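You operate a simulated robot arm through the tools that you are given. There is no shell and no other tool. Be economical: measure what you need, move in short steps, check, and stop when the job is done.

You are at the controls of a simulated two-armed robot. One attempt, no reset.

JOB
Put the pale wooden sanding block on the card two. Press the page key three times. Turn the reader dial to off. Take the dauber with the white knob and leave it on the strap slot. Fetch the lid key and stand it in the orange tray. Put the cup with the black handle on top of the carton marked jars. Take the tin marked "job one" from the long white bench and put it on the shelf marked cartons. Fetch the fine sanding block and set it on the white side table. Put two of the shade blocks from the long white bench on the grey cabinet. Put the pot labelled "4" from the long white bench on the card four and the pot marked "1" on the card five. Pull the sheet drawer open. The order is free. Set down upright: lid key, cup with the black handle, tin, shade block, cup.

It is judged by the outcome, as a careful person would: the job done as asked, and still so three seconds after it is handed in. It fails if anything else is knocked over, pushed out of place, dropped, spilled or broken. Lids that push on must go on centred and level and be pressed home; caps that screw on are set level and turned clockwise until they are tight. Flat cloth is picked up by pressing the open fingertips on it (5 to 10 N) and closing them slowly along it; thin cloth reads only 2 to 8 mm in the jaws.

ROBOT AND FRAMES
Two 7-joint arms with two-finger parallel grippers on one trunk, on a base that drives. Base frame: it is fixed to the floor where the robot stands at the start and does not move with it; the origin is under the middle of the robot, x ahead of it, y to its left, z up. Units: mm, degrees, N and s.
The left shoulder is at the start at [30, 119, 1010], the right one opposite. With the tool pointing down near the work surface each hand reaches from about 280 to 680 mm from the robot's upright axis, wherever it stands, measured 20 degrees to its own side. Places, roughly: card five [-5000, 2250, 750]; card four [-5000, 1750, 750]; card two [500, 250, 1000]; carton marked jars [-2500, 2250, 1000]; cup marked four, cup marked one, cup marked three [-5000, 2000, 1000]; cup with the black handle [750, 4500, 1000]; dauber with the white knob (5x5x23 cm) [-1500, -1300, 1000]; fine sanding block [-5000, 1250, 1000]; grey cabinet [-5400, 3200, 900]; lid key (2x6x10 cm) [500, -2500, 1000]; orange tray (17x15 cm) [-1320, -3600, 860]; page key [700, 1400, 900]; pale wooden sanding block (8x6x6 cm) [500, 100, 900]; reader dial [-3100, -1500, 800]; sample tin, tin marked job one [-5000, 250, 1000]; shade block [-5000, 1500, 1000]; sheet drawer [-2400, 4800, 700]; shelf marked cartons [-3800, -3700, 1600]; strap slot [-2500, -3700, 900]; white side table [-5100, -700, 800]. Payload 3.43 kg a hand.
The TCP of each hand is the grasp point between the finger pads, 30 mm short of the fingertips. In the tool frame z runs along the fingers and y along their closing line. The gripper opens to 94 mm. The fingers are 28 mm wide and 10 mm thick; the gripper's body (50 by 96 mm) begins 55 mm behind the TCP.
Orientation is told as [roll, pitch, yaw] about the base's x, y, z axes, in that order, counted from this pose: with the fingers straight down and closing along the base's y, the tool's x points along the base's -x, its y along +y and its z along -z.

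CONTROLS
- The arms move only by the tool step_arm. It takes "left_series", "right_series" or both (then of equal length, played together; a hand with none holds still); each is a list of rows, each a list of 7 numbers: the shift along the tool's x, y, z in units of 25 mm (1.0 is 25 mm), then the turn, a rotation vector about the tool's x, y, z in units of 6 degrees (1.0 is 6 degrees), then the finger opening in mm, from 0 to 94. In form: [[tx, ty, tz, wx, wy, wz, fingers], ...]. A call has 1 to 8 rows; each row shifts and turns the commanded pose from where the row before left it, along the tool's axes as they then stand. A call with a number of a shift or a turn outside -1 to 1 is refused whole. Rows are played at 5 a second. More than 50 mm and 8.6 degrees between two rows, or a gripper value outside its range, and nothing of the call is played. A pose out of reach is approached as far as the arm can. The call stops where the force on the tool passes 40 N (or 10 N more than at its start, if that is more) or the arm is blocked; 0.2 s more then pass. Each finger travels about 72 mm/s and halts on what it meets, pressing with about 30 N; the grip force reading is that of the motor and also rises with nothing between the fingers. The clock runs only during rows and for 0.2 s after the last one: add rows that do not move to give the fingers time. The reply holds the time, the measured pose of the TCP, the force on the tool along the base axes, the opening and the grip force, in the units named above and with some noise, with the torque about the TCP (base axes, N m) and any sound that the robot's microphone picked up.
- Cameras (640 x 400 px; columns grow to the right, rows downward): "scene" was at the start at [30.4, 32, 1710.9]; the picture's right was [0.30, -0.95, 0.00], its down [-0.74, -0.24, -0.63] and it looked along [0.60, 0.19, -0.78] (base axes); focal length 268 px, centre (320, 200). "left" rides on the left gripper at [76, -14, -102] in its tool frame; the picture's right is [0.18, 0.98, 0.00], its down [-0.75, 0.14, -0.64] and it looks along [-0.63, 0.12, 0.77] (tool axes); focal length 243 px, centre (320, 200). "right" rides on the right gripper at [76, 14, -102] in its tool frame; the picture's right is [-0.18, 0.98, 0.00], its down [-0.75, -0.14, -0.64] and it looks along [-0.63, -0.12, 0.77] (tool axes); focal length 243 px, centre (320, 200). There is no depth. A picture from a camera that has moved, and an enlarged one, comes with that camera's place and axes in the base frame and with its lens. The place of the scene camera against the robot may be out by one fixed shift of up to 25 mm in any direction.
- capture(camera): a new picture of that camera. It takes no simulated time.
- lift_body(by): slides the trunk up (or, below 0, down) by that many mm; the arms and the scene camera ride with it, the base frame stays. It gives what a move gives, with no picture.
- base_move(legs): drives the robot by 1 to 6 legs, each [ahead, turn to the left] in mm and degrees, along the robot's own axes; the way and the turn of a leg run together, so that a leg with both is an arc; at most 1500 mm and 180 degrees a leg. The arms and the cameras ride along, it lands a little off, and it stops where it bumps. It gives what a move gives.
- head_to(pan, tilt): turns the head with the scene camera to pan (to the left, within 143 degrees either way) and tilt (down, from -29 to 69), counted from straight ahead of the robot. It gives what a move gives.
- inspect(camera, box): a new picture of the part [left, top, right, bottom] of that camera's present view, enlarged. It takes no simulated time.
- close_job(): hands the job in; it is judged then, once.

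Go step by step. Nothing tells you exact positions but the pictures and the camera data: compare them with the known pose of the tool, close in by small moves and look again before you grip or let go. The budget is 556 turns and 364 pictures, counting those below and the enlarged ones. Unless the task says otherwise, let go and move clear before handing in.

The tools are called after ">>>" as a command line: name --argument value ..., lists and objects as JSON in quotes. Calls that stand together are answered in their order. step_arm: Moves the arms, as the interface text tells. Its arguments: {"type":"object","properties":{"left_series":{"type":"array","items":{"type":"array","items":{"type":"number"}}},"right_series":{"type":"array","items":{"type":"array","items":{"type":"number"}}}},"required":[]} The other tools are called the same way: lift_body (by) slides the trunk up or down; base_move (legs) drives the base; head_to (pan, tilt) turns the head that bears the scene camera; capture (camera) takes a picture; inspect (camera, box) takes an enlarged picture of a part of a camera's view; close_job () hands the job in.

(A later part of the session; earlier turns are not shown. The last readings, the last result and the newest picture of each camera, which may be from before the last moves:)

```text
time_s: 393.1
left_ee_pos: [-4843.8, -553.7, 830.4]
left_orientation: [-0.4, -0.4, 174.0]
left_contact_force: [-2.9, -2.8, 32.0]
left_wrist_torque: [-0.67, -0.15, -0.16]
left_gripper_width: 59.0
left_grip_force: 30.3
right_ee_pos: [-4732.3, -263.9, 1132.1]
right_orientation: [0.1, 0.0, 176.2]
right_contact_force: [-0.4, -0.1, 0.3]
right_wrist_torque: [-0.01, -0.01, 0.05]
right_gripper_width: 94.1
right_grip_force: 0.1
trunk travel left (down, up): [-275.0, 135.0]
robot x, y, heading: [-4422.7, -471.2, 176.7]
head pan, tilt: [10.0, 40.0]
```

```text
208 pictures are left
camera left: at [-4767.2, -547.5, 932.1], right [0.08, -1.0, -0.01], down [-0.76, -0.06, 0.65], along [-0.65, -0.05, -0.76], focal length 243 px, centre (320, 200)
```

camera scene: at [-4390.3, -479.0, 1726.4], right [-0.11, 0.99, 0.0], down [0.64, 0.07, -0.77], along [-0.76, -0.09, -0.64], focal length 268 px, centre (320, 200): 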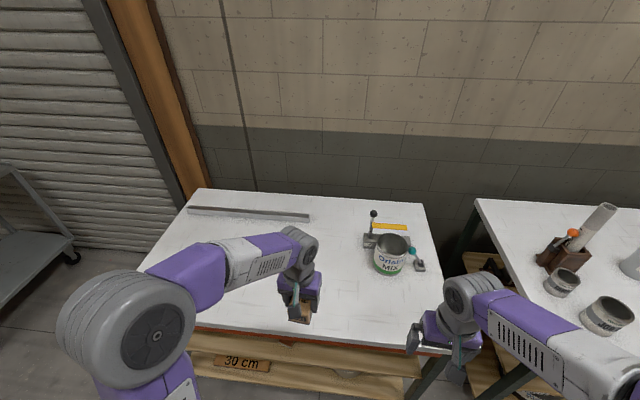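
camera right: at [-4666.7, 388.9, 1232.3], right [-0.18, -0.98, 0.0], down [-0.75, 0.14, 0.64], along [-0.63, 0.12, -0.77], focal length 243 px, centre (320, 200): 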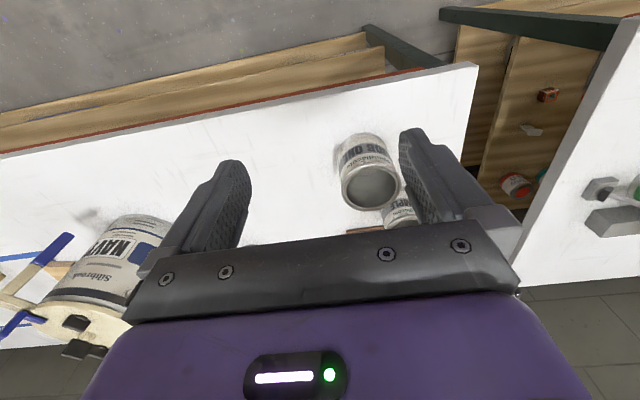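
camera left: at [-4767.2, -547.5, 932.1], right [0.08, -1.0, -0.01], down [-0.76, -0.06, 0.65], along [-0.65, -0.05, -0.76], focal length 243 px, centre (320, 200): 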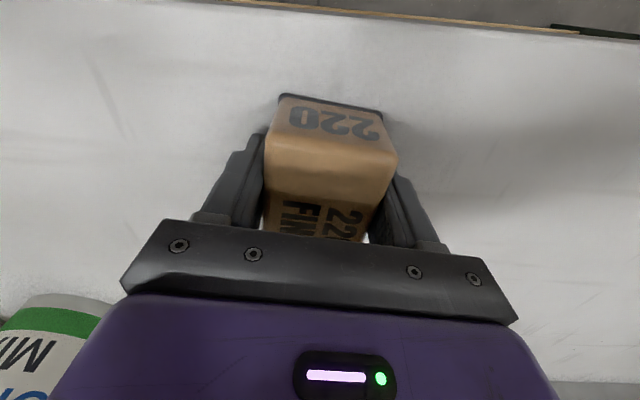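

The block is down on the side table. Releasing and rising, and while clear I also test the high-reach posture of the right arm afterwards.

>>> step_arm --left_series '[[0, 0, -0.08, 0, 0, 0, 62], [0, 0, 0, 0, 0, 0, 80], [0, 0, 0, 0, 0, 0, 94], [0, 0, -1, 0, 0, 0, 94], [0, 0, -1, 0, 0, 0, 94], [0, 0, -1, 0, 0, 0, 94], [0, 0, -1, 0, 0, 0, 94], [0, 0, -1, 0, 0, 0, 94]]'

>>> step_arm --left_series '[[0, 0, -1, 0, 0, 0, 94], [0, 0, -1, 0, 0, 0, 94], [0, 0, -1, 0, 0, 0, 94], [0, 0, -1, 0, 0, 0, 94], [0, 0, -1, 0, 0, 0, 94], [0, 0, -1, 0, 0, 0, 94], [0, 0, -1, 0, 0, 0, 94], [0, 0, -0.5, 0, 0, 0, 94]]'

>>> capture --camera "left"

```text
time_s: 394.9
left_ee_pos: [-4842.2, -552.9, 955.6]
left_orientation: [-0.3, -0.3, 173.9]
left_contact_force: [0.9, 0.2, 0.8]
left_wrist_torque: [-0.01, 0.01, 0.0]
left_gripper_width: 94.2
left_grip_force: 0.1
right_ee_pos: [-4733.5, -263.2, 1130.6]
right_orientation: [0.0, 0.1, 176.2]
right_contact_force: [0.4, 0.4, -0.2]
right_wrist_torque: [-0.02, 0.02, -0.03]
right_gripper_width: 94.0
right_grip_force: 0.0
trunk travel left (down, up): [-275.0, 135.0]
robot x, y, heading: [-4422.4, -472.3, 176.5]
head pan, tilt: [10.0, 40.0]
```

```text
time_s: 396.7
left_ee_pos: [-4845.5, -556.9, 1144.3]
left_orientation: [-0.3, -0.4, 173.8]
left_contact_force: [-0.9, -0.2, 0.1]
left_wrist_torque: [-0.05, -0.03, 0.02]
left_gripper_width: 93.9
left_grip_force: 0.1
right_ee_pos: [-4733.2, -264.3, 1130.2]
right_orientation: [-0.1, 0.1, 176.3]
right_contact_force: [0.0, -0.8, -1.5]
right_wrist_torque: [-0.03, 0.03, -0.02]
right_gripper_width: 93.8
right_grip_force: 0.0
trunk travel left (down, up): [-275.0, 135.0]
robot x, y, heading: [-4423.1, -471.5, 176.6]
head pan, tilt: [10.0, 40.0]
```

```text
207 pictures are left
camera left: at [-4768.1, -549.6, 1246.2], right [0.08, -1.0, -0.01], down [-0.76, -0.06, 0.64], along [-0.64, -0.05, -0.76], focal length 243 px, centre (320, 200)
```

left: 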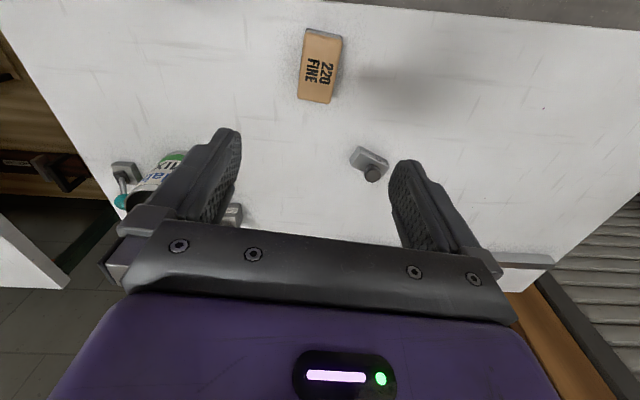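

Sanding block is set. Now a reach test for the high shelf: backing off, trunk up, right hand pitched nearly horizontal and raised.

>>> base_move --legs '[[-250, 0]]'

>>> lift_body --by 130

>>> step_arm --right_series '[[0, 0, 0, 0, -1, 0, 94], [0, 0, 0, 0, -1, 0, 94], [0, 0, 0, 0, -1, 0, 94], [0, 0, 0, 0, -1, 0, 94], [0, 0, 0, 0, -1, 0, 94], [0, 0, 0, 0, -1, 0, 94], [0, 0, 0, 0, -1, 0, 94], [0, 0, 0, 0, -1, 0, 94]]'

>>> step_arm --right_series '[[0, 0, 0, 0, -1, 0, 94], [0, 0, 0, 0, -1, 0, 94], [0, 0, 0, 0, -1, 0, 94], [0, 0, 0, 0, -0.8, 0, 94]]'

```text
time_s: 398.5
left_ee_pos: [-4595.4, -571.4, 1144.0]
left_orientation: [-0.4, -0.3, 174.1]
left_contact_force: [1.4, 0.4, -0.2]
left_wrist_torque: [-0.02, 0.02, 0.03]
left_gripper_width: 93.8
left_grip_force: 0.1
right_ee_pos: [-4484.5, -278.0, 1131.9]
right_orientation: [0.0, 0.1, 176.1]
right_contact_force: [1.3, 0.3, -0.5]
right_wrist_torque: [0.04, -0.01, 0.03]
right_gripper_width: 93.9
right_grip_force: 0.1
trunk travel left (down, up): [-275.0, 135.0]
robot x, y, heading: [-4174.0, -487.0, 176.8]
head pan, tilt: [10.0, 40.0]
```

```text
time_s: 400.1
left_ee_pos: [-4596.1, -570.7, 1273.3]
left_orientation: [-0.3, -0.2, 174.0]
left_contact_force: [0.4, 0.3, 0.3]
left_wrist_torque: [-0.01, 0.0, -0.02]
left_gripper_width: 93.8
left_grip_force: 0.1
right_ee_pos: [-4484.5, -278.5, 1261.2]
right_orientation: [0.1, 0.1, 176.2]
right_contact_force: [0.3, 0.3, -1.1]
right_wrist_torque: [0.0, -0.03, 0.01]
right_gripper_width: 94.1
right_grip_force: 0.0
trunk travel left (down, up): [-405.0, 5.0]
robot x, y, heading: [-4175.9, -484.6, 176.6]
head pan, tilt: [10.0, 40.0]
```

```text
time_s: 401.9
left_ee_pos: [-4597.3, -572.3, 1273.5]
left_orientation: [-0.3, -0.2, 174.2]
left_contact_force: [-1.1, -0.1, -0.3]
left_wrist_torque: [-0.02, 0.02, -0.02]
left_gripper_width: 93.8
left_grip_force: 0.0
right_ee_pos: [-4537.2, -271.5, 1301.1]
right_orientation: [0.0, -47.9, 176.2]
right_contact_force: [-0.3, 0.7, 0.5]
right_wrist_torque: [-0.01, 0.04, 0.02]
right_gripper_width: 93.9
right_grip_force: 0.1
right hand out of reach, approached as far as the arm can: row 5, 6, 7, 8
trunk travel left (down, up): [-405.0, 5.0]
robot x, y, heading: [-4173.3, -483.1, 176.6]
head pan, tilt: [10.0, 40.0]
```

```text
time_s: 402.9
left_ee_pos: [-4595.8, -571.1, 1273.8]
left_orientation: [-0.3, -0.2, 174.0]
left_contact_force: [-0.1, 0.6, 0.2]
left_wrist_torque: [0.0, 0.03, 0.01]
left_gripper_width: 94.2
left_grip_force: 0.0
right_ee_pos: [-4597.6, -262.2, 1345.3]
right_orientation: [0.3, -70.7, 176.1]
right_contact_force: [0.5, -0.5, 0.4]
right_wrist_torque: [-0.02, 0.01, -0.01]
right_gripper_width: 94.0
right_grip_force: 0.1
right hand out of reach, approached as far as the arm can: row 1, 2, 3, 4
trunk travel left (down, up): [-405.0, 5.0]
robot x, y, heading: [-4172.1, -488.3, 176.6]
head pan, tilt: [10.0, 40.0]
```

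>>> step_arm --right_series '[[-0.94, 0, -0.33, 0, 0, 0, 94], [-0.94, 0, -0.33, 0, 0, 0, 94], [-0.94, 0, -0.33, 0, 0, 0, 94], [-0.94, 0, -0.33, 0, 0, 0, 94], [-0.94, 0, -0.33, 0, 0, 0, 94], [-0.94, 0, -0.33, 0, 0, 0, 94], [-0.94, 0, -0.33, 0, 0, 0, 94], [-0.94, 0, -0.33, 0, 0, 0, 94]]'

>>> step_arm --right_series '[[-0.94, 0, -0.33, 0, 0, 0, 94], [-0.94, 0, -0.33, 0, 0, 0, 94], [-0.94, 0, -0.33, 0, 0, 0, 94], [-0.94, 0, -0.33, 0, 0, 0, 94], [-0.94, 0, -0.33, 0, 0, 0, 94]]'

>>> step_arm --right_series '[[-0.33, 0, 0.94, 0, 0, 0, 94], [-0.33, 0, 0.94, 0, 0, 0, 94], [-0.33, 0, 0.94, 0, 0, 0, 94], [-0.33, 0, 0.94, 0, 0, 0, 94]]'

```text
time_s: 404.7
left_ee_pos: [-4597.3, -570.3, 1274.1]
left_orientation: [-0.3, -0.3, 174.0]
left_contact_force: [0.3, 0.1, 1.0]
left_wrist_torque: [0.0, 0.01, 0.0]
left_gripper_width: 93.9
left_grip_force: 0.1
right_ee_pos: [-4597.4, -261.6, 1541.1]
right_orientation: [0.2, -70.7, 176.1]
right_contact_force: [0.2, -0.5, -0.4]
right_wrist_torque: [-0.03, 0.01, -0.01]
right_gripper_width: 94.0
right_grip_force: 0.0
trunk travel left (down, up): [-405.0, 5.0]
robot x, y, heading: [-4171.0, -484.7, 176.5]
head pan, tilt: [10.0, 40.0]
```

```text
time_s: 405.9
left_ee_pos: [-4597.9, -571.9, 1272.8]
left_orientation: [-0.2, -0.2, 173.9]
left_contact_force: [0.1, -0.5, 0.2]
left_wrist_torque: [-0.01, 0.03, 0.01]
left_gripper_width: 94.2
left_grip_force: 0.1
right_ee_pos: [-4597.2, -261.5, 1665.4]
right_orientation: [0.1, -70.7, 176.1]
right_contact_force: [0.1, -0.5, 0.6]
right_wrist_torque: [0.01, -0.04, 0.01]
right_gripper_width: 94.3
right_grip_force: 0.0
trunk travel left (down, up): [-405.0, 5.0]
robot x, y, heading: [-4172.4, -485.0, 176.5]
head pan, tilt: [10.0, 40.0]
```

```text
time_s: 406.9
left_ee_pos: [-4597.8, -571.8, 1273.4]
left_orientation: [-0.4, -0.2, 174.0]
left_contact_force: [-1.0, -0.1, 0.0]
left_wrist_torque: [-0.04, -0.01, -0.02]
left_gripper_width: 94.3
left_grip_force: 0.1
right_ee_pos: [-4698.2, -256.2, 1665.4]
right_orientation: [0.1, -70.7, 176.2]
right_contact_force: [-0.7, 0.3, 0.1]
right_wrist_torque: [0.01, 0.01, -0.02]
right_gripper_width: 93.9
right_grip_force: 0.1
trunk travel left (down, up): [-405.0, 5.0]
robot x, y, heading: [-4173.1, -482.3, 176.6]
head pan, tilt: [10.0, 40.0]
```

Reach is fine even at z=1665. I'll check that a 30° down-pitch also works up there, since it gives more clearance when picking.

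>>> step_arm --right_series '[[0, 0, 0, 0, 0.9, 0, 94], [0, 0, 0, 0, 0.9, 0, 94]]'

```text
time_s: 407.5
left_ee_pos: [-4596.7, -571.5, 1273.9]
left_orientation: [-0.3, -0.2, 174.0]
left_contact_force: [0.7, -0.3, 0.2]
left_wrist_torque: [0.0, 0.04, -0.02]
left_gripper_width: 94.1
left_grip_force: 0.1
right_ee_pos: [-4697.2, -255.5, 1664.2]
right_orientation: [0.1, -59.7, 176.2]
right_contact_force: [-0.4, 0.6, 0.9]
right_wrist_torque: [-0.01, 0.0, 0.0]
right_gripper_width: 94.0
right_grip_force: 0.0
trunk travel left (down, up): [-405.0, 5.0]
robot x, y, heading: [-4173.3, -487.9, 176.5]
head pan, tilt: [10.0, 40.0]
```

30° pitch works too. Lowering again and driving back to the JOB ONE tin.

>>> lift_body --by -130

>>> step_arm --right_series '[[0.87, 0, 0.5, 0, 0, 0, 94], [0.87, 0, 0.5, 0, 0, 0, 94], [0.87, 0, 0.5, 0, 0, 0, 94], [0.87, 0, 0.5, 0, 0, 0, 94], [0.87, 0, 0.5, 0, 0, 0, 94], [0.87, 0, 0.5, 0, 0, 0, 94], [0.87, 0, 0.5, 0, 0, 0, 94], [0.87, 0, 0.5, 0, 0, 0, 94]]'

>>> step_arm --right_series '[[0.87, 0, 0.5, 0, 0, 0, 94], [0.87, 0, 0.5, 0, 0, 0, 94], [0.87, 0, 0.5, 0, 0, 0, 94], [0.87, 0, 0.5, 0, 0, 0, 94], [0.87, 0, 0.5, 0, 0, 0, 94], [0.87, 0, 0.5, 0, 0, 0, 94], [0.87, 0, 0.5, 0, 0, 0, 94], [0.87, 0, 0.5, 0, 0, 0, 94]]'

>>> base_move --legs '[[0, -86.5], [660, 0], [0, 90]]'

>>> head_to --pan -10 --tilt 42

>>> capture --camera "scene"

```text
time_s: 409.1
left_ee_pos: [-4596.2, -572.1, 1143.5]
left_orientation: [-0.3, -0.2, 174.0]
left_contact_force: [-0.5, -0.2, -0.4]
left_wrist_torque: [0.04, 0.01, -0.03]
left_gripper_width: 93.7
left_grip_force: 0.1
right_ee_pos: [-4696.4, -255.0, 1536.6]
right_orientation: [0.1, -59.9, 176.1]
right_contact_force: [0.8, 0.1, -0.3]
right_wrist_torque: [0.01, 0.01, 0.01]
right_gripper_width: 93.8
right_grip_force: 0.0
trunk travel left (down, up): [-275.0, 135.0]
robot x, y, heading: [-4172.9, -484.5, 176.5]
head pan, tilt: [10.0, 40.0]
```

```text
time_s: 410.9
left_ee_pos: [-4597.2, -572.0, 1143.7]
left_orientation: [-0.3, -0.3, 174.0]
left_contact_force: [0.2, 0.0, 0.1]
left_wrist_torque: [0.01, 0.02, 0.01]
left_gripper_width: 94.1
left_grip_force: 0.1
right_ee_pos: [-4695.6, -255.2, 1335.1]
right_orientation: [0.0, -60.0, 176.1]
right_contact_force: [-0.2, -0.5, 0.0]
right_wrist_torque: [-0.03, 0.01, -0.01]
right_gripper_width: 93.9
right_grip_force: 0.1
trunk travel left (down, up): [-275.0, 135.0]
robot x, y, heading: [-4172.8, -486.2, 176.6]
head pan, tilt: [10.0, 40.0]
```

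```text
time_s: 412.6
left_ee_pos: [-4596.8, -571.0, 1143.7]
left_orientation: [-0.3, -0.2, 174.1]
left_contact_force: [-0.4, 0.8, -0.4]
left_wrist_torque: [-0.01, -0.01, -0.02]
left_gripper_width: 94.0
left_grip_force: 0.1
right_ee_pos: [-4696.3, -255.5, 1133.0]
right_orientation: [0.2, -60.0, 176.1]
right_contact_force: [0.9, 0.0, -0.1]
right_wrist_torque: [0.01, 0.03, 0.01]
right_gripper_width: 93.7
right_grip_force: 0.2
trunk travel left (down, up): [-275.0, 135.0]
robot x, y, heading: [-4172.8, -486.8, 176.6]
head pan, tilt: [10.0, 40.0]
```

```text
time_s: 423.9
left_ee_pos: [-4589.2, 42.0, 1143.9]
left_orientation: [-0.3, -0.3, -179.9]
left_contact_force: [0.8, -1.2, -0.1]
left_wrist_torque: [0.01, 0.01, -0.01]
left_gripper_width: 94.1
left_grip_force: 0.0
right_ee_pos: [-4721.5, 344.8, 1134.0]
right_orientation: [0.1, -59.9, -177.7]
right_contact_force: [1.2, 0.2, 0.5]
right_wrist_torque: [-0.02, -0.01, 0.01]
right_gripper_width: 93.8
right_grip_force: 0.1
trunk travel left (down, up): [-275.0, 135.0]
robot x, y, heading: [-4181.0, 170.0, -177.3]
head pan, tilt: [10.0, 40.0]
```

```text
time_s: 424.7
left_ee_pos: [-4589.3, 41.7, 1144.0]
left_orientation: [-0.3, -0.3, -179.7]
left_contact_force: [-0.9, -0.4, -0.4]
left_wrist_torque: [0.01, -0.02, 0.0]
left_gripper_width: 94.2
left_grip_force: 0.1
right_ee_pos: [-4720.8, 344.9, 1134.1]
right_orientation: [0.1, -60.0, -177.7]
right_contact_force: [-0.9, 0.0, 0.5]
right_wrist_torque: [-0.01, 0.0, -0.04]
right_gripper_width: 94.0
right_grip_force: 0.1
trunk travel left (down, up): [-275.0, 135.0]
robot x, y, heading: [-4178.4, 172.9, -177.4]
head pan, tilt: [-10.0, 42.0]
```

```text
206 pictures are left
camera scene: at [-4243.1, 193.9, 1723.4], right [0.12, 0.99, 0.0], down [0.66, -0.08, -0.74], along [-0.74, 0.09, -0.67], focal length 268 px, centre (320, 200)
```

scene: 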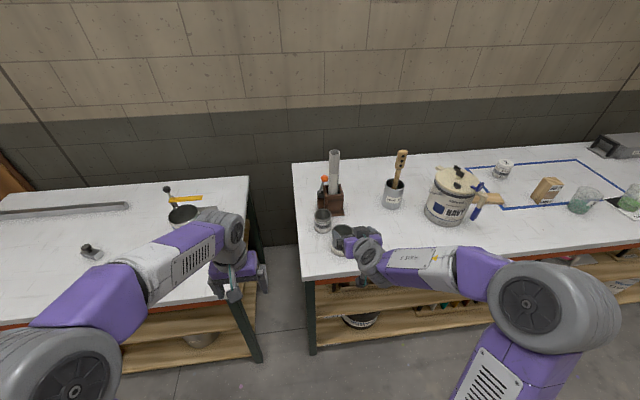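

>>> step_arm --right_series '[[0.78, -0.1, 0.96, 0, 0, 0, 94], [0.78, -0.1, 0.96, 0, 0, 0, 94], [0.78, -0.1, 0.96, 0, 0, 0, 94], [0.78, -0.1, 0.96, 0, 0, 0, 94], [0.78, -0.1, 0.96, 0, 0, 0, 94]]'

>>> capture --camera "right"

```text
time_s: 425.9
left_ee_pos: [-4589.3, 42.6, 1144.1]
left_orientation: [-0.3, -0.2, -179.9]
left_contact_force: [0.0, -0.6, -0.3]
left_wrist_torque: [0.0, 0.01, -0.02]
left_gripper_width: 94.3
left_grip_force: 0.0
right_ee_pos: [-4778.1, 357.5, 988.6]
right_orientation: [0.1, -59.9, -177.7]
right_contact_force: [-0.6, 0.0, -0.5]
right_wrist_torque: [0.03, 0.03, -0.01]
right_gripper_width: 94.2
right_grip_force: 0.1
trunk travel left (down, up): [-275.0, 135.0]
robot x, y, heading: [-4176.8, 173.7, -177.1]
head pan, tilt: [-10.0, 42.0]
```

```text
205 pictures are left
camera right: at [-4652.1, 347.1, 973.5], right [-0.05, -0.99, 0.16], down [0.17, 0.15, 0.97], along [-0.98, 0.08, 0.16], focal length 243 px, centre (320, 200)
```

right: 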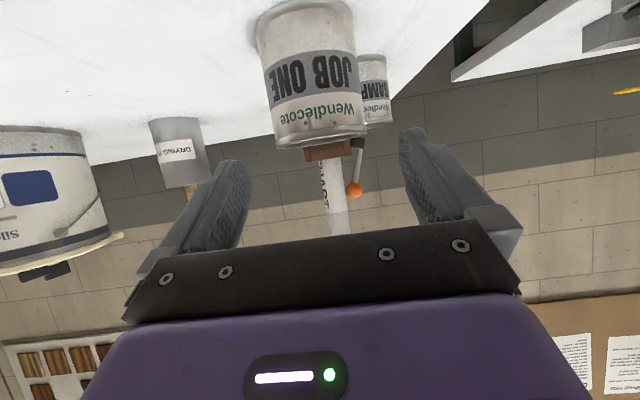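

Tin JOB ONE is centred on the tool axis, ~117 mm ahead. Advancing half-way and checking.

>>> step_arm --right_series '[[0, 0, 0.8, 0, 0, 0, 94], [0, 0, 0.8, 0, 0, 0, 94], [0, 0, 0.6, 0, 0, 0, 94]]'

>>> capture --camera "right"

```text
time_s: 426.7
left_ee_pos: [-4589.9, 42.4, 1143.1]
left_orientation: [-0.2, -0.1, -179.9]
left_contact_force: [0.6, -0.5, -0.2]
left_wrist_torque: [0.01, -0.02, -0.03]
left_gripper_width: 93.8
left_grip_force: 0.0
right_ee_pos: [-4822.3, 352.4, 961.3]
right_orientation: [0.1, -59.9, -177.7]
right_contact_force: [-0.5, 0.1, -0.2]
right_wrist_torque: [0.0, 0.0, 0.01]
right_gripper_width: 94.2
right_grip_force: 0.0
trunk travel left (down, up): [-275.0, 135.0]
robot x, y, heading: [-4176.8, 172.1, -177.2]
head pan, tilt: [-10.0, 42.0]
```

```text
204 pictures are left
camera right: at [-4696.6, 343.9, 945.9], right [-0.05, -0.99, 0.16], down [0.17, 0.15, 0.97], along [-0.98, 0.08, 0.16], focal length 243 px, centre (320, 200)
```

right: 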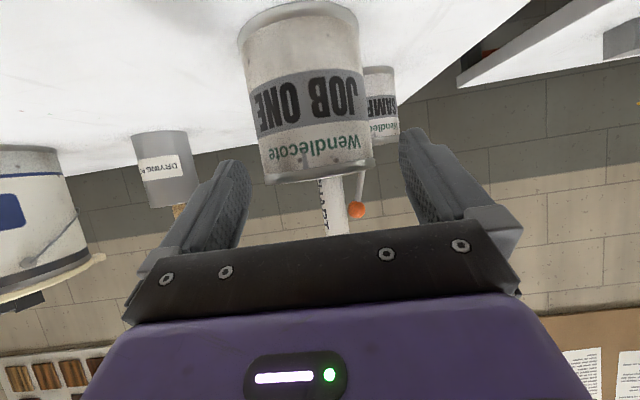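

>>> step_arm --right_series '[[-0.1, -0.16, 0.8, 0, 0, 0, 94], [-0.1, 0, 0.7, 0, 0, 0, 94]]'

>>> capture --camera "right"

```text
time_s: 427.3
left_ee_pos: [-4590.0, 41.9, 1145.0]
left_orientation: [-0.3, -0.2, -179.9]
left_contact_force: [-0.1, -1.0, 0.4]
left_wrist_torque: [-0.02, -0.02, 0.0]
left_gripper_width: 94.1
left_grip_force: 0.0
right_ee_pos: [-4859.2, 354.9, 948.1]
right_orientation: [-0.1, -59.9, -177.6]
right_contact_force: [0.5, 0.6, 0.0]
right_wrist_torque: [-0.01, 0.0, -0.02]
right_gripper_width: 94.0
right_grip_force: 0.1
trunk travel left (down, up): [-275.0, 135.0]
robot x, y, heading: [-4176.9, 169.0, -177.2]
head pan, tilt: [-10.0, 42.0]
```

```text
203 pictures are left
camera right: at [-4732.9, 347.1, 932.3], right [-0.05, -0.99, 0.16], down [0.17, 0.15, 0.97], along [-0.98, 0.08, 0.16], focal length 243 px, centre (320, 200)
```

right: 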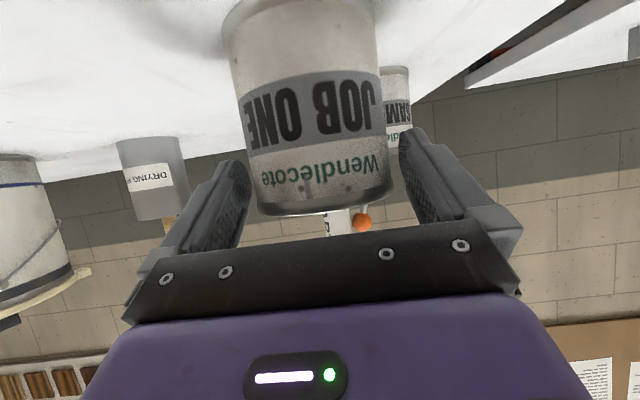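

>>> step_arm --right_series '[[0, -0.05, 0.6, 0, 0, 0, 94], [0.1, 0, 0.5, 0, 0, 0, 94]]'

>>> capture --camera "right"

```text
time_s: 427.9
left_ee_pos: [-4590.0, 42.4, 1143.2]
left_orientation: [-0.3, -0.3, -179.8]
left_contact_force: [0.2, 0.2, 0.9]
left_wrist_torque: [0.01, 0.01, 0.03]
left_gripper_width: 94.1
left_grip_force: 0.1
right_ee_pos: [-4880.7, 356.3, 932.4]
right_orientation: [0.2, -59.9, -177.7]
right_contact_force: [0.7, -0.5, 0.8]
right_wrist_torque: [-0.04, 0.02, 0.0]
right_gripper_width: 93.9
right_grip_force: 0.0
trunk travel left (down, up): [-275.0, 135.0]
robot x, y, heading: [-4178.6, 171.6, -176.9]
head pan, tilt: [-10.0, 42.0]
```

```text
202 pictures are left
camera right: at [-4754.9, 347.5, 916.8], right [-0.05, -0.99, 0.16], down [0.17, 0.15, 0.97], along [-0.98, 0.08, 0.16], focal length 243 px, centre (320, 200)
```

right: 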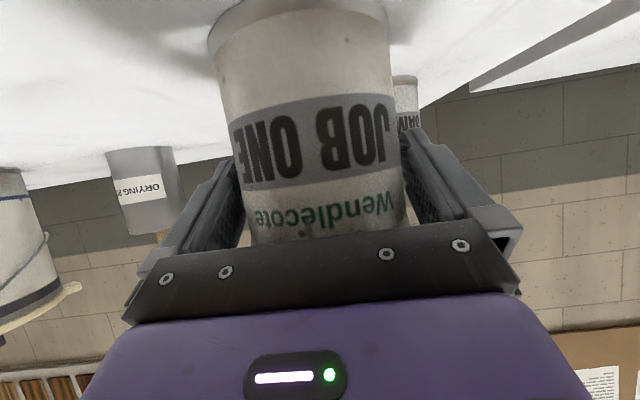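

>>> step_arm --right_series '[[0, 0, 0, 0, 0, 0, 84], [0, 0, 0, 0, 0, 0, 74], [0, 0, 0, 0, 0, 0, 64], [0, 0, 0, 0, 0, 0, 64], [0, 0, 0, 0, 0, 0, 64]]'

>>> step_arm --right_series '[[-0.6, 0, -0.35, 0, 0, 0, 64], [-0.8, 0, -0.46, 0, 0, 0, 64], [-0.87, 0, -0.5, 0, 0, 0, 64], [-0.87, 0, -0.5, 0, 0, 0, 64]]'

>>> capture --camera "scene"

```text
time_s: 429.1
left_ee_pos: [-4589.5, 42.8, 1144.9]
left_orientation: [-0.3, -0.2, -179.7]
left_contact_force: [-0.6, -0.1, 0.1]
left_wrist_torque: [0.0, 0.0, -0.01]
left_gripper_width: 94.0
left_grip_force: 0.0
right_ee_pos: [-4880.7, 356.0, 931.7]
right_orientation: [0.1, -59.9, -177.7]
right_contact_force: [-0.4, -0.2, 0.7]
right_wrist_torque: [0.0, 0.05, 0.03]
right_gripper_width: 89.0
right_grip_force: 29.7
trunk travel left (down, up): [-275.0, 135.0]
robot x, y, heading: [-4182.0, 172.6, -177.2]
head pan, tilt: [-10.0, 42.0]
```

```text
time_s: 430.1
left_ee_pos: [-4589.5, 41.3, 1144.4]
left_orientation: [-0.3, -0.2, -179.6]
left_contact_force: [-0.2, 0.3, -0.1]
left_wrist_torque: [-0.01, 0.01, -0.01]
left_gripper_width: 93.9
left_grip_force: 0.0
right_ee_pos: [-4881.4, 355.9, 1021.6]
right_orientation: [0.1, -59.9, -177.8]
right_contact_force: [0.5, 0.4, -1.0]
right_wrist_torque: [-0.01, 0.04, 0.04]
right_gripper_width: 89.3
right_grip_force: 30.2
trunk travel left (down, up): [-275.0, 135.0]
robot x, y, heading: [-4171.8, 171.9, -177.2]
head pan, tilt: [-10.0, 42.0]
```

```text
201 pictures are left
camera scene: at [-4242.7, 193.8, 1723.4], right [0.13, 0.99, 0.0], down [0.66, -0.08, -0.74], along [-0.74, 0.09, -0.67], focal length 268 px, centre (320, 200)
```

scene: 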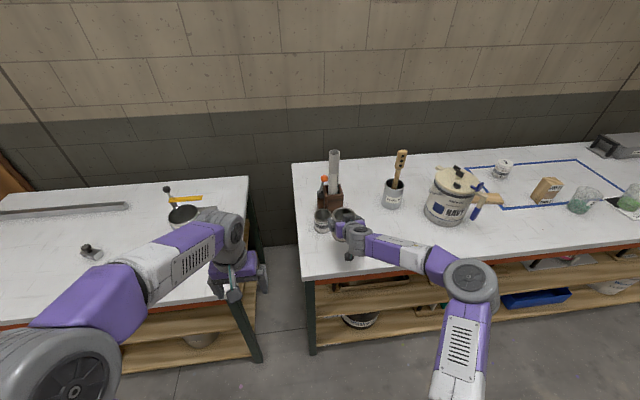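

The tin is gripped and lifted. Drawing it back and driving toward the rack.

>>> step_arm --right_series '[[0, 0, -1, 0, 0, 0, 64], [0, 0, -1, 0, 0, 0, 64], [0, 0, -1, 0, 0, 0, 64], [0, 0, -1, 0, 0, 0, 64], [0, 0, -1, 0, 0, 0, 64], [0, 0, -1, 0, 0, 0, 64], [0, 0, -1, 0, 0, 0, 64], [0, 0, -1, 0, 0, 0, 64]]'

>>> base_move --legs '[[-150, 0], [0, 92], [1400, 0], [1150, 0]]'

>>> head_to --pan 0 --tilt 15

>>> capture --camera "scene"

```text
time_s: 431.9
left_ee_pos: [-4587.8, 41.1, 1143.3]
left_orientation: [-0.3, -0.3, -179.8]
left_contact_force: [0.2, -0.4, -0.1]
left_wrist_torque: [0.02, 0.02, 0.0]
left_gripper_width: 93.9
left_grip_force: 0.1
right_ee_pos: [-4708.7, 362.7, 1121.8]
right_orientation: [0.2, -60.1, -177.7]
right_contact_force: [0.8, 0.1, -1.0]
right_wrist_torque: [-0.04, -0.01, -0.02]
right_gripper_width: 88.8
right_grip_force: 29.7
trunk travel left (down, up): [-275.0, 135.0]
robot x, y, heading: [-4178.4, 171.0, -176.9]
head pan, tilt: [-10.0, 42.0]
```

```text
time_s: 449.3
left_ee_pos: [-3807.7, -2813.3, 1143.5]
left_orientation: [-0.3, -0.2, -90.4]
left_contact_force: [-0.4, -0.6, 0.2]
left_wrist_torque: [0.01, 0.01, -0.01]
left_gripper_width: 94.1
left_grip_force: 0.1
right_ee_pos: [-4130.1, -2929.2, 1122.3]
right_orientation: [0.2, -59.9, -88.3]
right_contact_force: [-0.2, -0.7, -1.4]
right_wrist_torque: [0.03, 0.02, 0.0]
right_gripper_width: 89.0
right_grip_force: 29.8
trunk travel left (down, up): [-275.0, 135.0]
robot x, y, heading: [-3930.9, -2399.9, -87.9]
head pan, tilt: [-10.0, 42.0]
```

```text
time_s: 450.2
left_ee_pos: [-3808.1, -2812.5, 1143.5]
left_orientation: [-0.3, -0.3, -90.5]
left_contact_force: [1.0, -1.3, -0.2]
left_wrist_torque: [0.01, -0.01, -0.02]
left_gripper_width: 94.3
left_grip_force: 0.1
right_ee_pos: [-4129.6, -2928.8, 1121.4]
right_orientation: [0.0, -59.8, -88.2]
right_contact_force: [0.6, 1.3, 0.2]
right_wrist_torque: [0.04, -0.05, 0.0]
right_gripper_width: 88.6
right_grip_force: 30.1
trunk travel left (down, up): [-275.0, 135.0]
robot x, y, heading: [-3930.6, -2398.9, -87.8]
head pan, tilt: [0.0, 15.0]
```

```text
200 pictures are left
camera scene: at [-3944.5, -2453.9, 1765.8], right [-1.0, -0.04, 0.0], down [-0.01, 0.26, -0.97], along [0.04, -0.96, -0.26], focal length 268 px, centre (320, 200)
```

scene: 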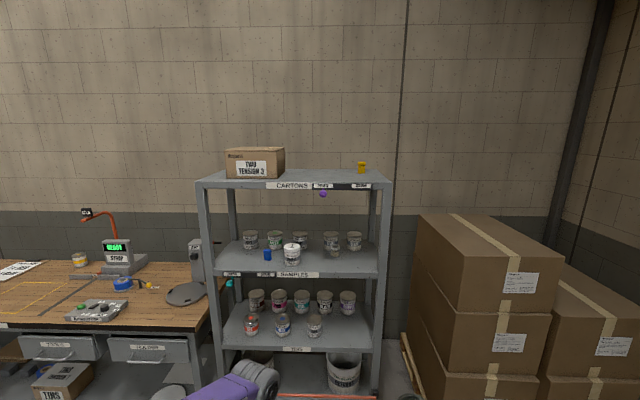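

I see the CARTONS shelf (surface z≈1540) with free room right of the carton. Raising trunk and arm here first.

>>> lift_body --by 130

>>> step_arm --right_series '[[-0.87, 0, -0.5, 0, 0, 0, 64], [-0.87, 0, -0.5, 0, 0, 0, 64], [-0.87, 0, -0.5, 0, 0, 0, 64], [-0.87, 0, -0.5, 0, 0, 0, 64], [-0.87, 0, -0.5, 0, 0, 0, 64], [-0.87, 0, -0.5, 0, 0, 0, 64], [-0.87, 0, -0.5, 0, 0, 0, 64], [-0.87, 0, -0.5, 0, 0, 0, 64]]'

>>> step_arm --right_series '[[-0.87, 0, -0.5, 0, 0, 0, 64], [-0.87, 0, -0.5, 0, 0, 0, 64], [-0.87, 0, -0.5, 0, 0, 0, 64], [-0.87, 0, -0.5, 0, 0, 0, 64], [-0.87, 0, -0.5, 0, 0, 0, 64], [-0.87, 0, -0.5, 0, 0, 0, 64], [-0.87, 0, -0.5, 0, 0, 0, 64], [-0.87, 0, -0.5, 0, 0, 0, 64]]'

>>> base_move --legs '[[310, 35], [310, -37]]'

>>> capture --camera "scene"

>>> capture --camera "right"

```text
time_s: 451.8
left_ee_pos: [-3808.7, -2812.0, 1273.2]
left_orientation: [-0.2, -0.2, -90.5]
left_contact_force: [0.1, 0.1, -0.1]
left_wrist_torque: [-0.01, 0.0, -0.01]
left_gripper_width: 93.9
left_grip_force: 0.0
right_ee_pos: [-4130.5, -2928.4, 1252.6]
right_orientation: [0.2, -59.9, -88.3]
right_contact_force: [0.4, 0.1, -0.9]
right_wrist_torque: [0.05, 0.04, 0.01]
right_gripper_width: 88.8
right_grip_force: 30.1
trunk travel left (down, up): [-405.0, 5.0]
robot x, y, heading: [-3934.9, -2400.3, -87.8]
head pan, tilt: [0.0, 15.0]
```

```text
time_s: 453.6
left_ee_pos: [-3807.1, -2812.0, 1272.4]
left_orientation: [-0.3, -0.3, -90.5]
left_contact_force: [-0.2, -0.3, 0.2]
left_wrist_torque: [0.01, -0.01, -0.04]
left_gripper_width: 94.3
left_grip_force: 0.0
right_ee_pos: [-4129.8, -2929.2, 1453.5]
right_orientation: [0.1, -59.9, -88.3]
right_contact_force: [0.3, 0.5, -1.0]
right_wrist_torque: [-0.02, 0.02, 0.03]
right_gripper_width: 88.7
right_grip_force: 30.2
trunk travel left (down, up): [-405.0, 5.0]
robot x, y, heading: [-3933.6, -2397.3, -87.8]
head pan, tilt: [0.0, 15.0]
```

```text
time_s: 455.4
left_ee_pos: [-3807.2, -2813.8, 1272.8]
left_orientation: [-0.3, -0.2, -90.4]
left_contact_force: [1.0, 1.1, -0.2]
left_wrist_torque: [-0.03, 0.01, 0.0]
left_gripper_width: 94.0
left_grip_force: 0.0
right_ee_pos: [-4129.6, -2931.3, 1655.2]
right_orientation: [0.0, -59.8, -88.3]
right_contact_force: [0.8, 0.1, -0.2]
right_wrist_torque: [0.0, 0.0, 0.0]
right_gripper_width: 88.8
right_grip_force: 29.7
trunk travel left (down, up): [-405.0, 5.0]
robot x, y, heading: [-3936.1, -2400.8, -87.6]
head pan, tilt: [0.0, 15.0]
```

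```text
time_s: 459.2
left_ee_pos: [-3616.9, -3396.9, 1271.7]
left_orientation: [-0.3, -0.2, -91.8]
left_contact_force: [1.1, 0.7, -1.1]
left_wrist_torque: [0.02, 0.01, -0.02]
left_gripper_width: 93.9
left_grip_force: 0.1
right_ee_pos: [-3941.2, -3505.6, 1655.7]
right_orientation: [0.0, -60.0, -89.8]
right_contact_force: [-0.1, -0.7, 0.0]
right_wrist_torque: [0.05, 0.03, -0.01]
right_gripper_width: 88.7
right_grip_force: 30.2
trunk travel left (down, up): [-405.0, 5.0]
robot x, y, heading: [-3733.3, -2980.1, -89.2]
head pan, tilt: [0.0, 15.0]
```

```text
199 pictures are left
camera scene: at [-3744.2, -3034.4, 1895.9], right [-1.0, -0.01, 0.0], down [0.0, 0.26, -0.97], along [0.01, -0.97, -0.26], focal length 268 px, centre (320, 200)
```

scene: 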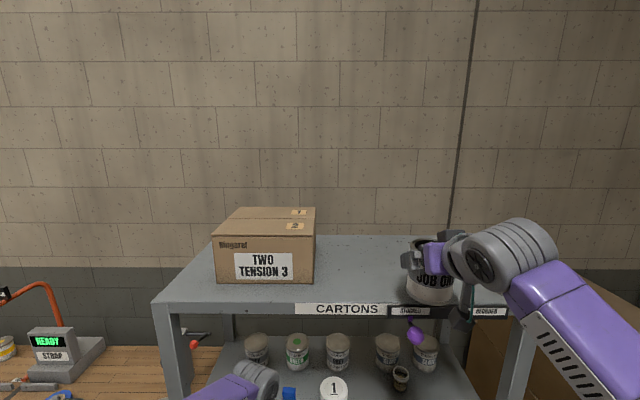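

```text
198 pictures are left
camera right: at [-3929.0, -3378.5, 1641.1], right [0.98, -0.09, 0.16], down [-0.14, 0.18, 0.97], along [-0.11, -0.98, 0.16], focal length 243 px, centre (320, 200)
```

right: 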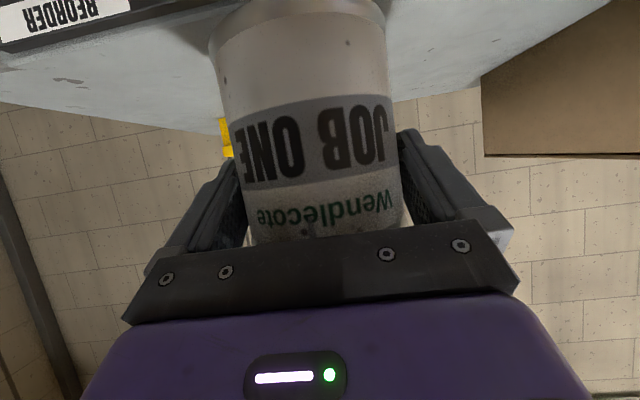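

Tin hovers in front of the shelf, bottom above the surface. I'll shift it 56 mm left, pull the left hand back, then roll forward 105 mm.

>>> step_arm --right_series '[[0, 0.75, 0, 0, 0, 0, 64], [0, 0.75, 0, 0, 0, 0, 64], [0, 0.75, 0, 0, 0, 0, 64], [0, 0, 0, 0, 0, 0, 64], [0, 0, 0, 0, 0, 0, 64]]' --left_series '[[1, 0.3, 0, 0, 0, 0, 94], [1, 0.3, 0, 0, 0, 0, 94], [1, 0.3, 0, 0, 0, 0, 94], [1, 0.3, 0, 0, 0, 0, 94], [0.5, 0, 0, 0, 0, 0, 94]]'

>>> base_move --legs '[[105, 0]]'

>>> capture --camera "scene"

>>> capture --camera "right"

```text
time_s: 460.4
left_ee_pos: [-3582.5, -3286.4, 1272.9]
left_orientation: [-0.3, -0.4, -91.9]
left_contact_force: [0.1, 0.0, 0.5]
left_wrist_torque: [-0.01, -0.02, 0.0]
left_gripper_width: 94.0
left_grip_force: 0.1
right_ee_pos: [-3887.7, -3506.7, 1655.9]
right_orientation: [0.1, -60.0, -89.8]
right_contact_force: [-0.8, 0.4, -0.3]
right_wrist_torque: [0.01, -0.03, 0.01]
right_gripper_width: 88.6
right_grip_force: 30.1
trunk travel left (down, up): [-405.0, 5.0]
robot x, y, heading: [-3733.3, -2981.1, -89.3]
head pan, tilt: [0.0, 15.0]
```

```text
time_s: 461.6
left_ee_pos: [-3581.0, -3387.3, 1273.4]
left_orientation: [-0.2, -0.4, -91.8]
left_contact_force: [0.6, -0.2, -0.2]
left_wrist_torque: [0.04, -0.04, 0.0]
left_gripper_width: 94.1
left_grip_force: 0.0
right_ee_pos: [-3884.4, -3609.2, 1656.7]
right_orientation: [0.1, -60.0, -89.8]
right_contact_force: [-0.5, -0.1, -1.0]
right_wrist_torque: [-0.02, 0.0, 0.04]
right_gripper_width: 89.0
right_grip_force: 30.2
trunk travel left (down, up): [-405.0, 5.0]
robot x, y, heading: [-3728.2, -3085.6, -89.2]
head pan, tilt: [0.0, 15.0]
```

```text
197 pictures are left
camera scene: at [-3742.9, -3137.3, 1895.9], right [-1.0, -0.01, 0.0], down [0.0, 0.26, -0.97], along [0.01, -0.97, -0.26], focal length 268 px, centre (320, 200)
```

scene: 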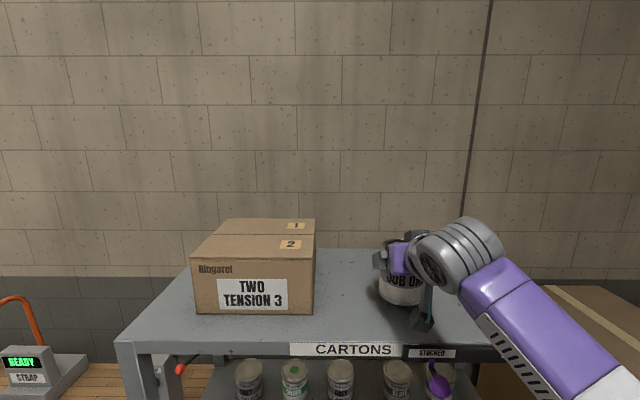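

```text
196 pictures are left
camera right: at [-3871.5, -3481.4, 1640.7], right [0.98, -0.08, 0.16], down [-0.14, 0.18, 0.97], along [-0.11, -0.98, 0.16], focal length 243 px, centre (320, 200)
```

right: 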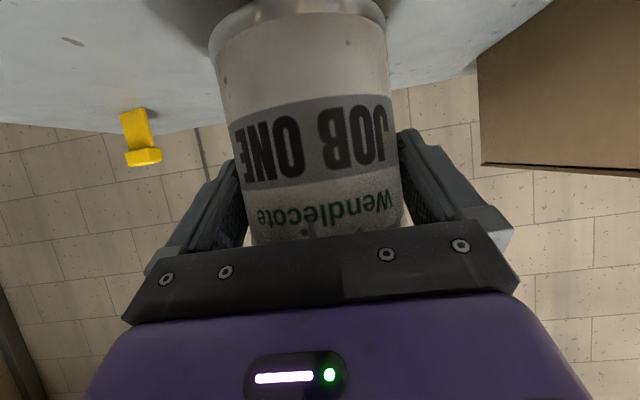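

>>> step_arm --right_series '[[0.28, 0, 0.16, 0, 0, 0, 64], [0.28, 0, 0.16, 0, 0, 0, 64], [0.2, 0, 0.12, 0, 0, 0, 64], [0.17, 0, 0.1, 0, 0, 0, 64], [0.14, 0, 0.08, 0, 0, 0, 64]]'

>>> capture --camera "right"

```text
time_s: 462.8
left_ee_pos: [-3581.9, -3387.7, 1273.4]
left_orientation: [-0.3, -0.3, -91.8]
left_contact_force: [-0.2, 0.2, 0.4]
left_wrist_torque: [-0.01, 0.04, 0.01]
left_gripper_width: 93.8
left_grip_force: 0.1
right_ee_pos: [-3884.2, -3607.6, 1629.2]
right_orientation: [0.3, -60.8, -89.8]
right_contact_force: [-0.7, -7.7, 30.2]
right_wrist_torque: [-0.16, 0.0, 0.05]
right_gripper_width: 89.0
right_grip_force: 29.1
trunk travel left (down, up): [-405.0, 5.0]
robot x, y, heading: [-3734.1, -3083.4, -89.2]
head pan, tilt: [0.0, 15.0]
```

```text
195 pictures are left
camera right: at [-3871.0, -3480.9, 1613.1], right [0.98, -0.08, 0.16], down [-0.15, 0.19, 0.97], along [-0.11, -0.98, 0.18], focal length 243 px, centre (320, 200)
```

right: 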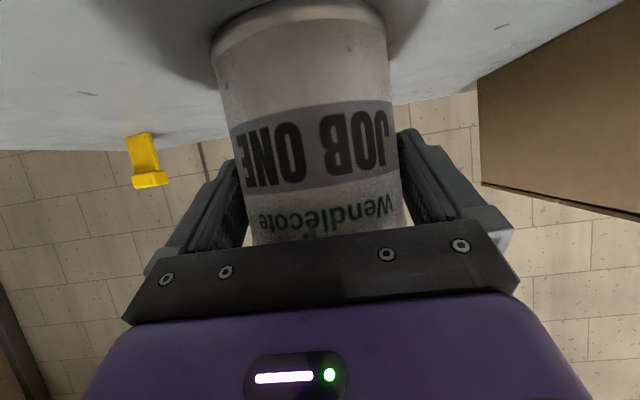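

Contact at TCP 1629. Easing off slightly, opening, and backing out along the fingers.

>>> step_arm --right_series '[[-0.04, 0, -0.02, 0, 0, 0, 90], [0, 0, 0, 0, 0, 0, 94], [0, 0, 0, 0, 0, 0, 94]]'

>>> capture --camera "right"

```text
time_s: 463.6
left_ee_pos: [-3581.5, -3388.3, 1272.7]
left_orientation: [-0.3, -0.2, -91.8]
left_contact_force: [0.9, -1.1, -0.3]
left_wrist_torque: [-0.01, 0.01, 0.0]
left_gripper_width: 94.2
left_grip_force: 0.0
right_ee_pos: [-3883.5, -3610.4, 1625.2]
right_orientation: [0.1, -60.0, -89.8]
right_contact_force: [-1.2, -0.1, 0.2]
right_wrist_torque: [-0.02, 0.02, -0.01]
right_gripper_width: 94.0
right_grip_force: 0.1
trunk travel left (down, up): [-405.0, 5.0]
robot x, y, heading: [-3731.3, -3083.7, -89.2]
head pan, tilt: [0.0, 15.0]
```

```text
194 pictures are left
camera right: at [-3871.2, -3482.2, 1610.4], right [0.98, -0.09, 0.16], down [-0.14, 0.18, 0.97], along [-0.11, -0.98, 0.16], focal length 243 px, centre (320, 200)
```

right: 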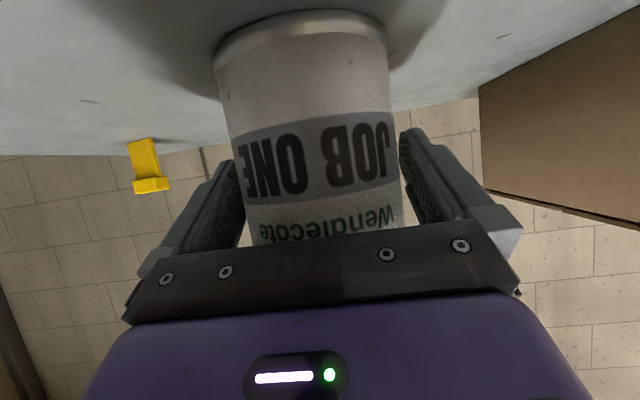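

>>> step_arm --right_series '[[0, 0, -0.4, 0, 0, 0, 94], [0, 0, -0.6, 0, 0, 0, 94]]'

>>> capture --camera "right"

```text
time_s: 464.2
left_ee_pos: [-3582.1, -3388.4, 1273.2]
left_orientation: [-0.3, -0.3, -91.8]
left_contact_force: [-0.1, 0.3, -0.5]
left_wrist_torque: [-0.01, 0.0, 0.02]
left_gripper_width: 94.1
left_grip_force: 0.1
right_ee_pos: [-3883.9, -3587.0, 1640.0]
right_orientation: [0.1, -60.0, -89.5]
right_contact_force: [-0.5, -0.4, -0.5]
right_wrist_torque: [0.03, -0.03, 0.0]
right_gripper_width: 94.0
right_grip_force: 0.1
trunk travel left (down, up): [-405.0, 5.0]
robot x, y, heading: [-3735.6, -3077.6, -89.0]
head pan, tilt: [0.0, 15.0]
```

```text
193 pictures are left
camera right: at [-3871.2, -3459.7, 1624.0], right [0.98, -0.08, 0.16], down [-0.14, 0.18, 0.97], along [-0.11, -0.98, 0.16], focal length 243 px, centre (320, 200)
```

right: 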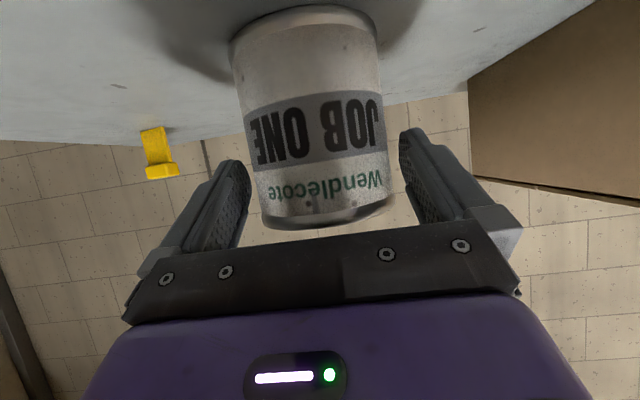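

Tin stays put as the hand slides off. Backing out further.

>>> step_arm --right_series '[[0, 0, -0.8, 0, 0, 0, 94], [0, 0, -0.8, 0, 0, 0, 94], [0, 0, -0.8, 0, 0, 0, 94], [0, 0, -0.8, 0, 0, 0, 94]]'

>>> base_move --legs '[[-250, 0]]'

>>> capture --camera "scene"

```text
time_s: 465.2
left_ee_pos: [-3580.9, -3388.1, 1274.1]
left_orientation: [-0.3, -0.4, -91.8]
left_contact_force: [-0.4, -0.3, -0.2]
left_wrist_torque: [-0.03, 0.03, 0.02]
left_gripper_width: 93.8
left_grip_force: 0.0
right_ee_pos: [-3884.6, -3518.0, 1678.3]
right_orientation: [0.1, -60.0, -89.8]
right_contact_force: [0.7, 0.1, -0.3]
right_wrist_torque: [-0.01, 0.01, -0.04]
right_gripper_width: 93.7
right_grip_force: 0.0
trunk travel left (down, up): [-405.0, 5.0]
robot x, y, heading: [-3730.2, -3086.5, -89.2]
head pan, tilt: [0.0, 15.0]
```

```text
time_s: 467.0
left_ee_pos: [-3585.0, -3136.8, 1273.4]
left_orientation: [-0.4, -0.1, -92.0]
left_contact_force: [-1.0, 1.0, 0.2]
left_wrist_torque: [-0.01, -0.01, 0.0]
left_gripper_width: 94.0
left_grip_force: 0.0
right_ee_pos: [-3889.2, -3267.5, 1676.7]
right_orientation: [0.1, -59.9, -89.8]
right_contact_force: [-0.8, -0.5, 1.2]
right_wrist_torque: [0.02, -0.01, -0.01]
right_gripper_width: 94.1
right_grip_force: 0.1
trunk travel left (down, up): [-405.0, 5.0]
robot x, y, heading: [-3738.2, -2832.5, -89.3]
head pan, tilt: [0.0, 15.0]
```

```text
192 pictures are left
camera scene: at [-3746.3, -2887.4, 1895.8], right [-1.0, -0.01, 0.0], down [0.0, 0.26, -0.97], along [0.01, -0.97, -0.26], focal length 268 px, centre (320, 200)
```

scene: 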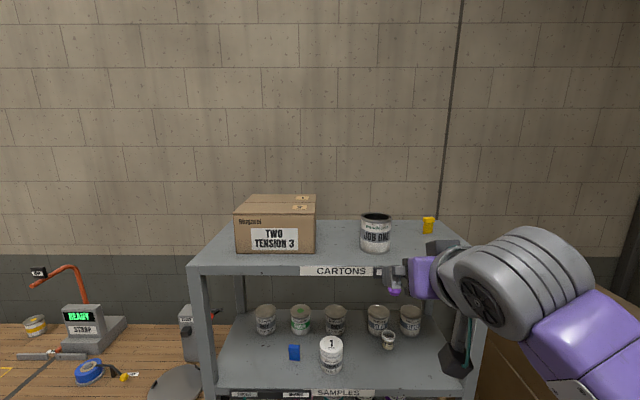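

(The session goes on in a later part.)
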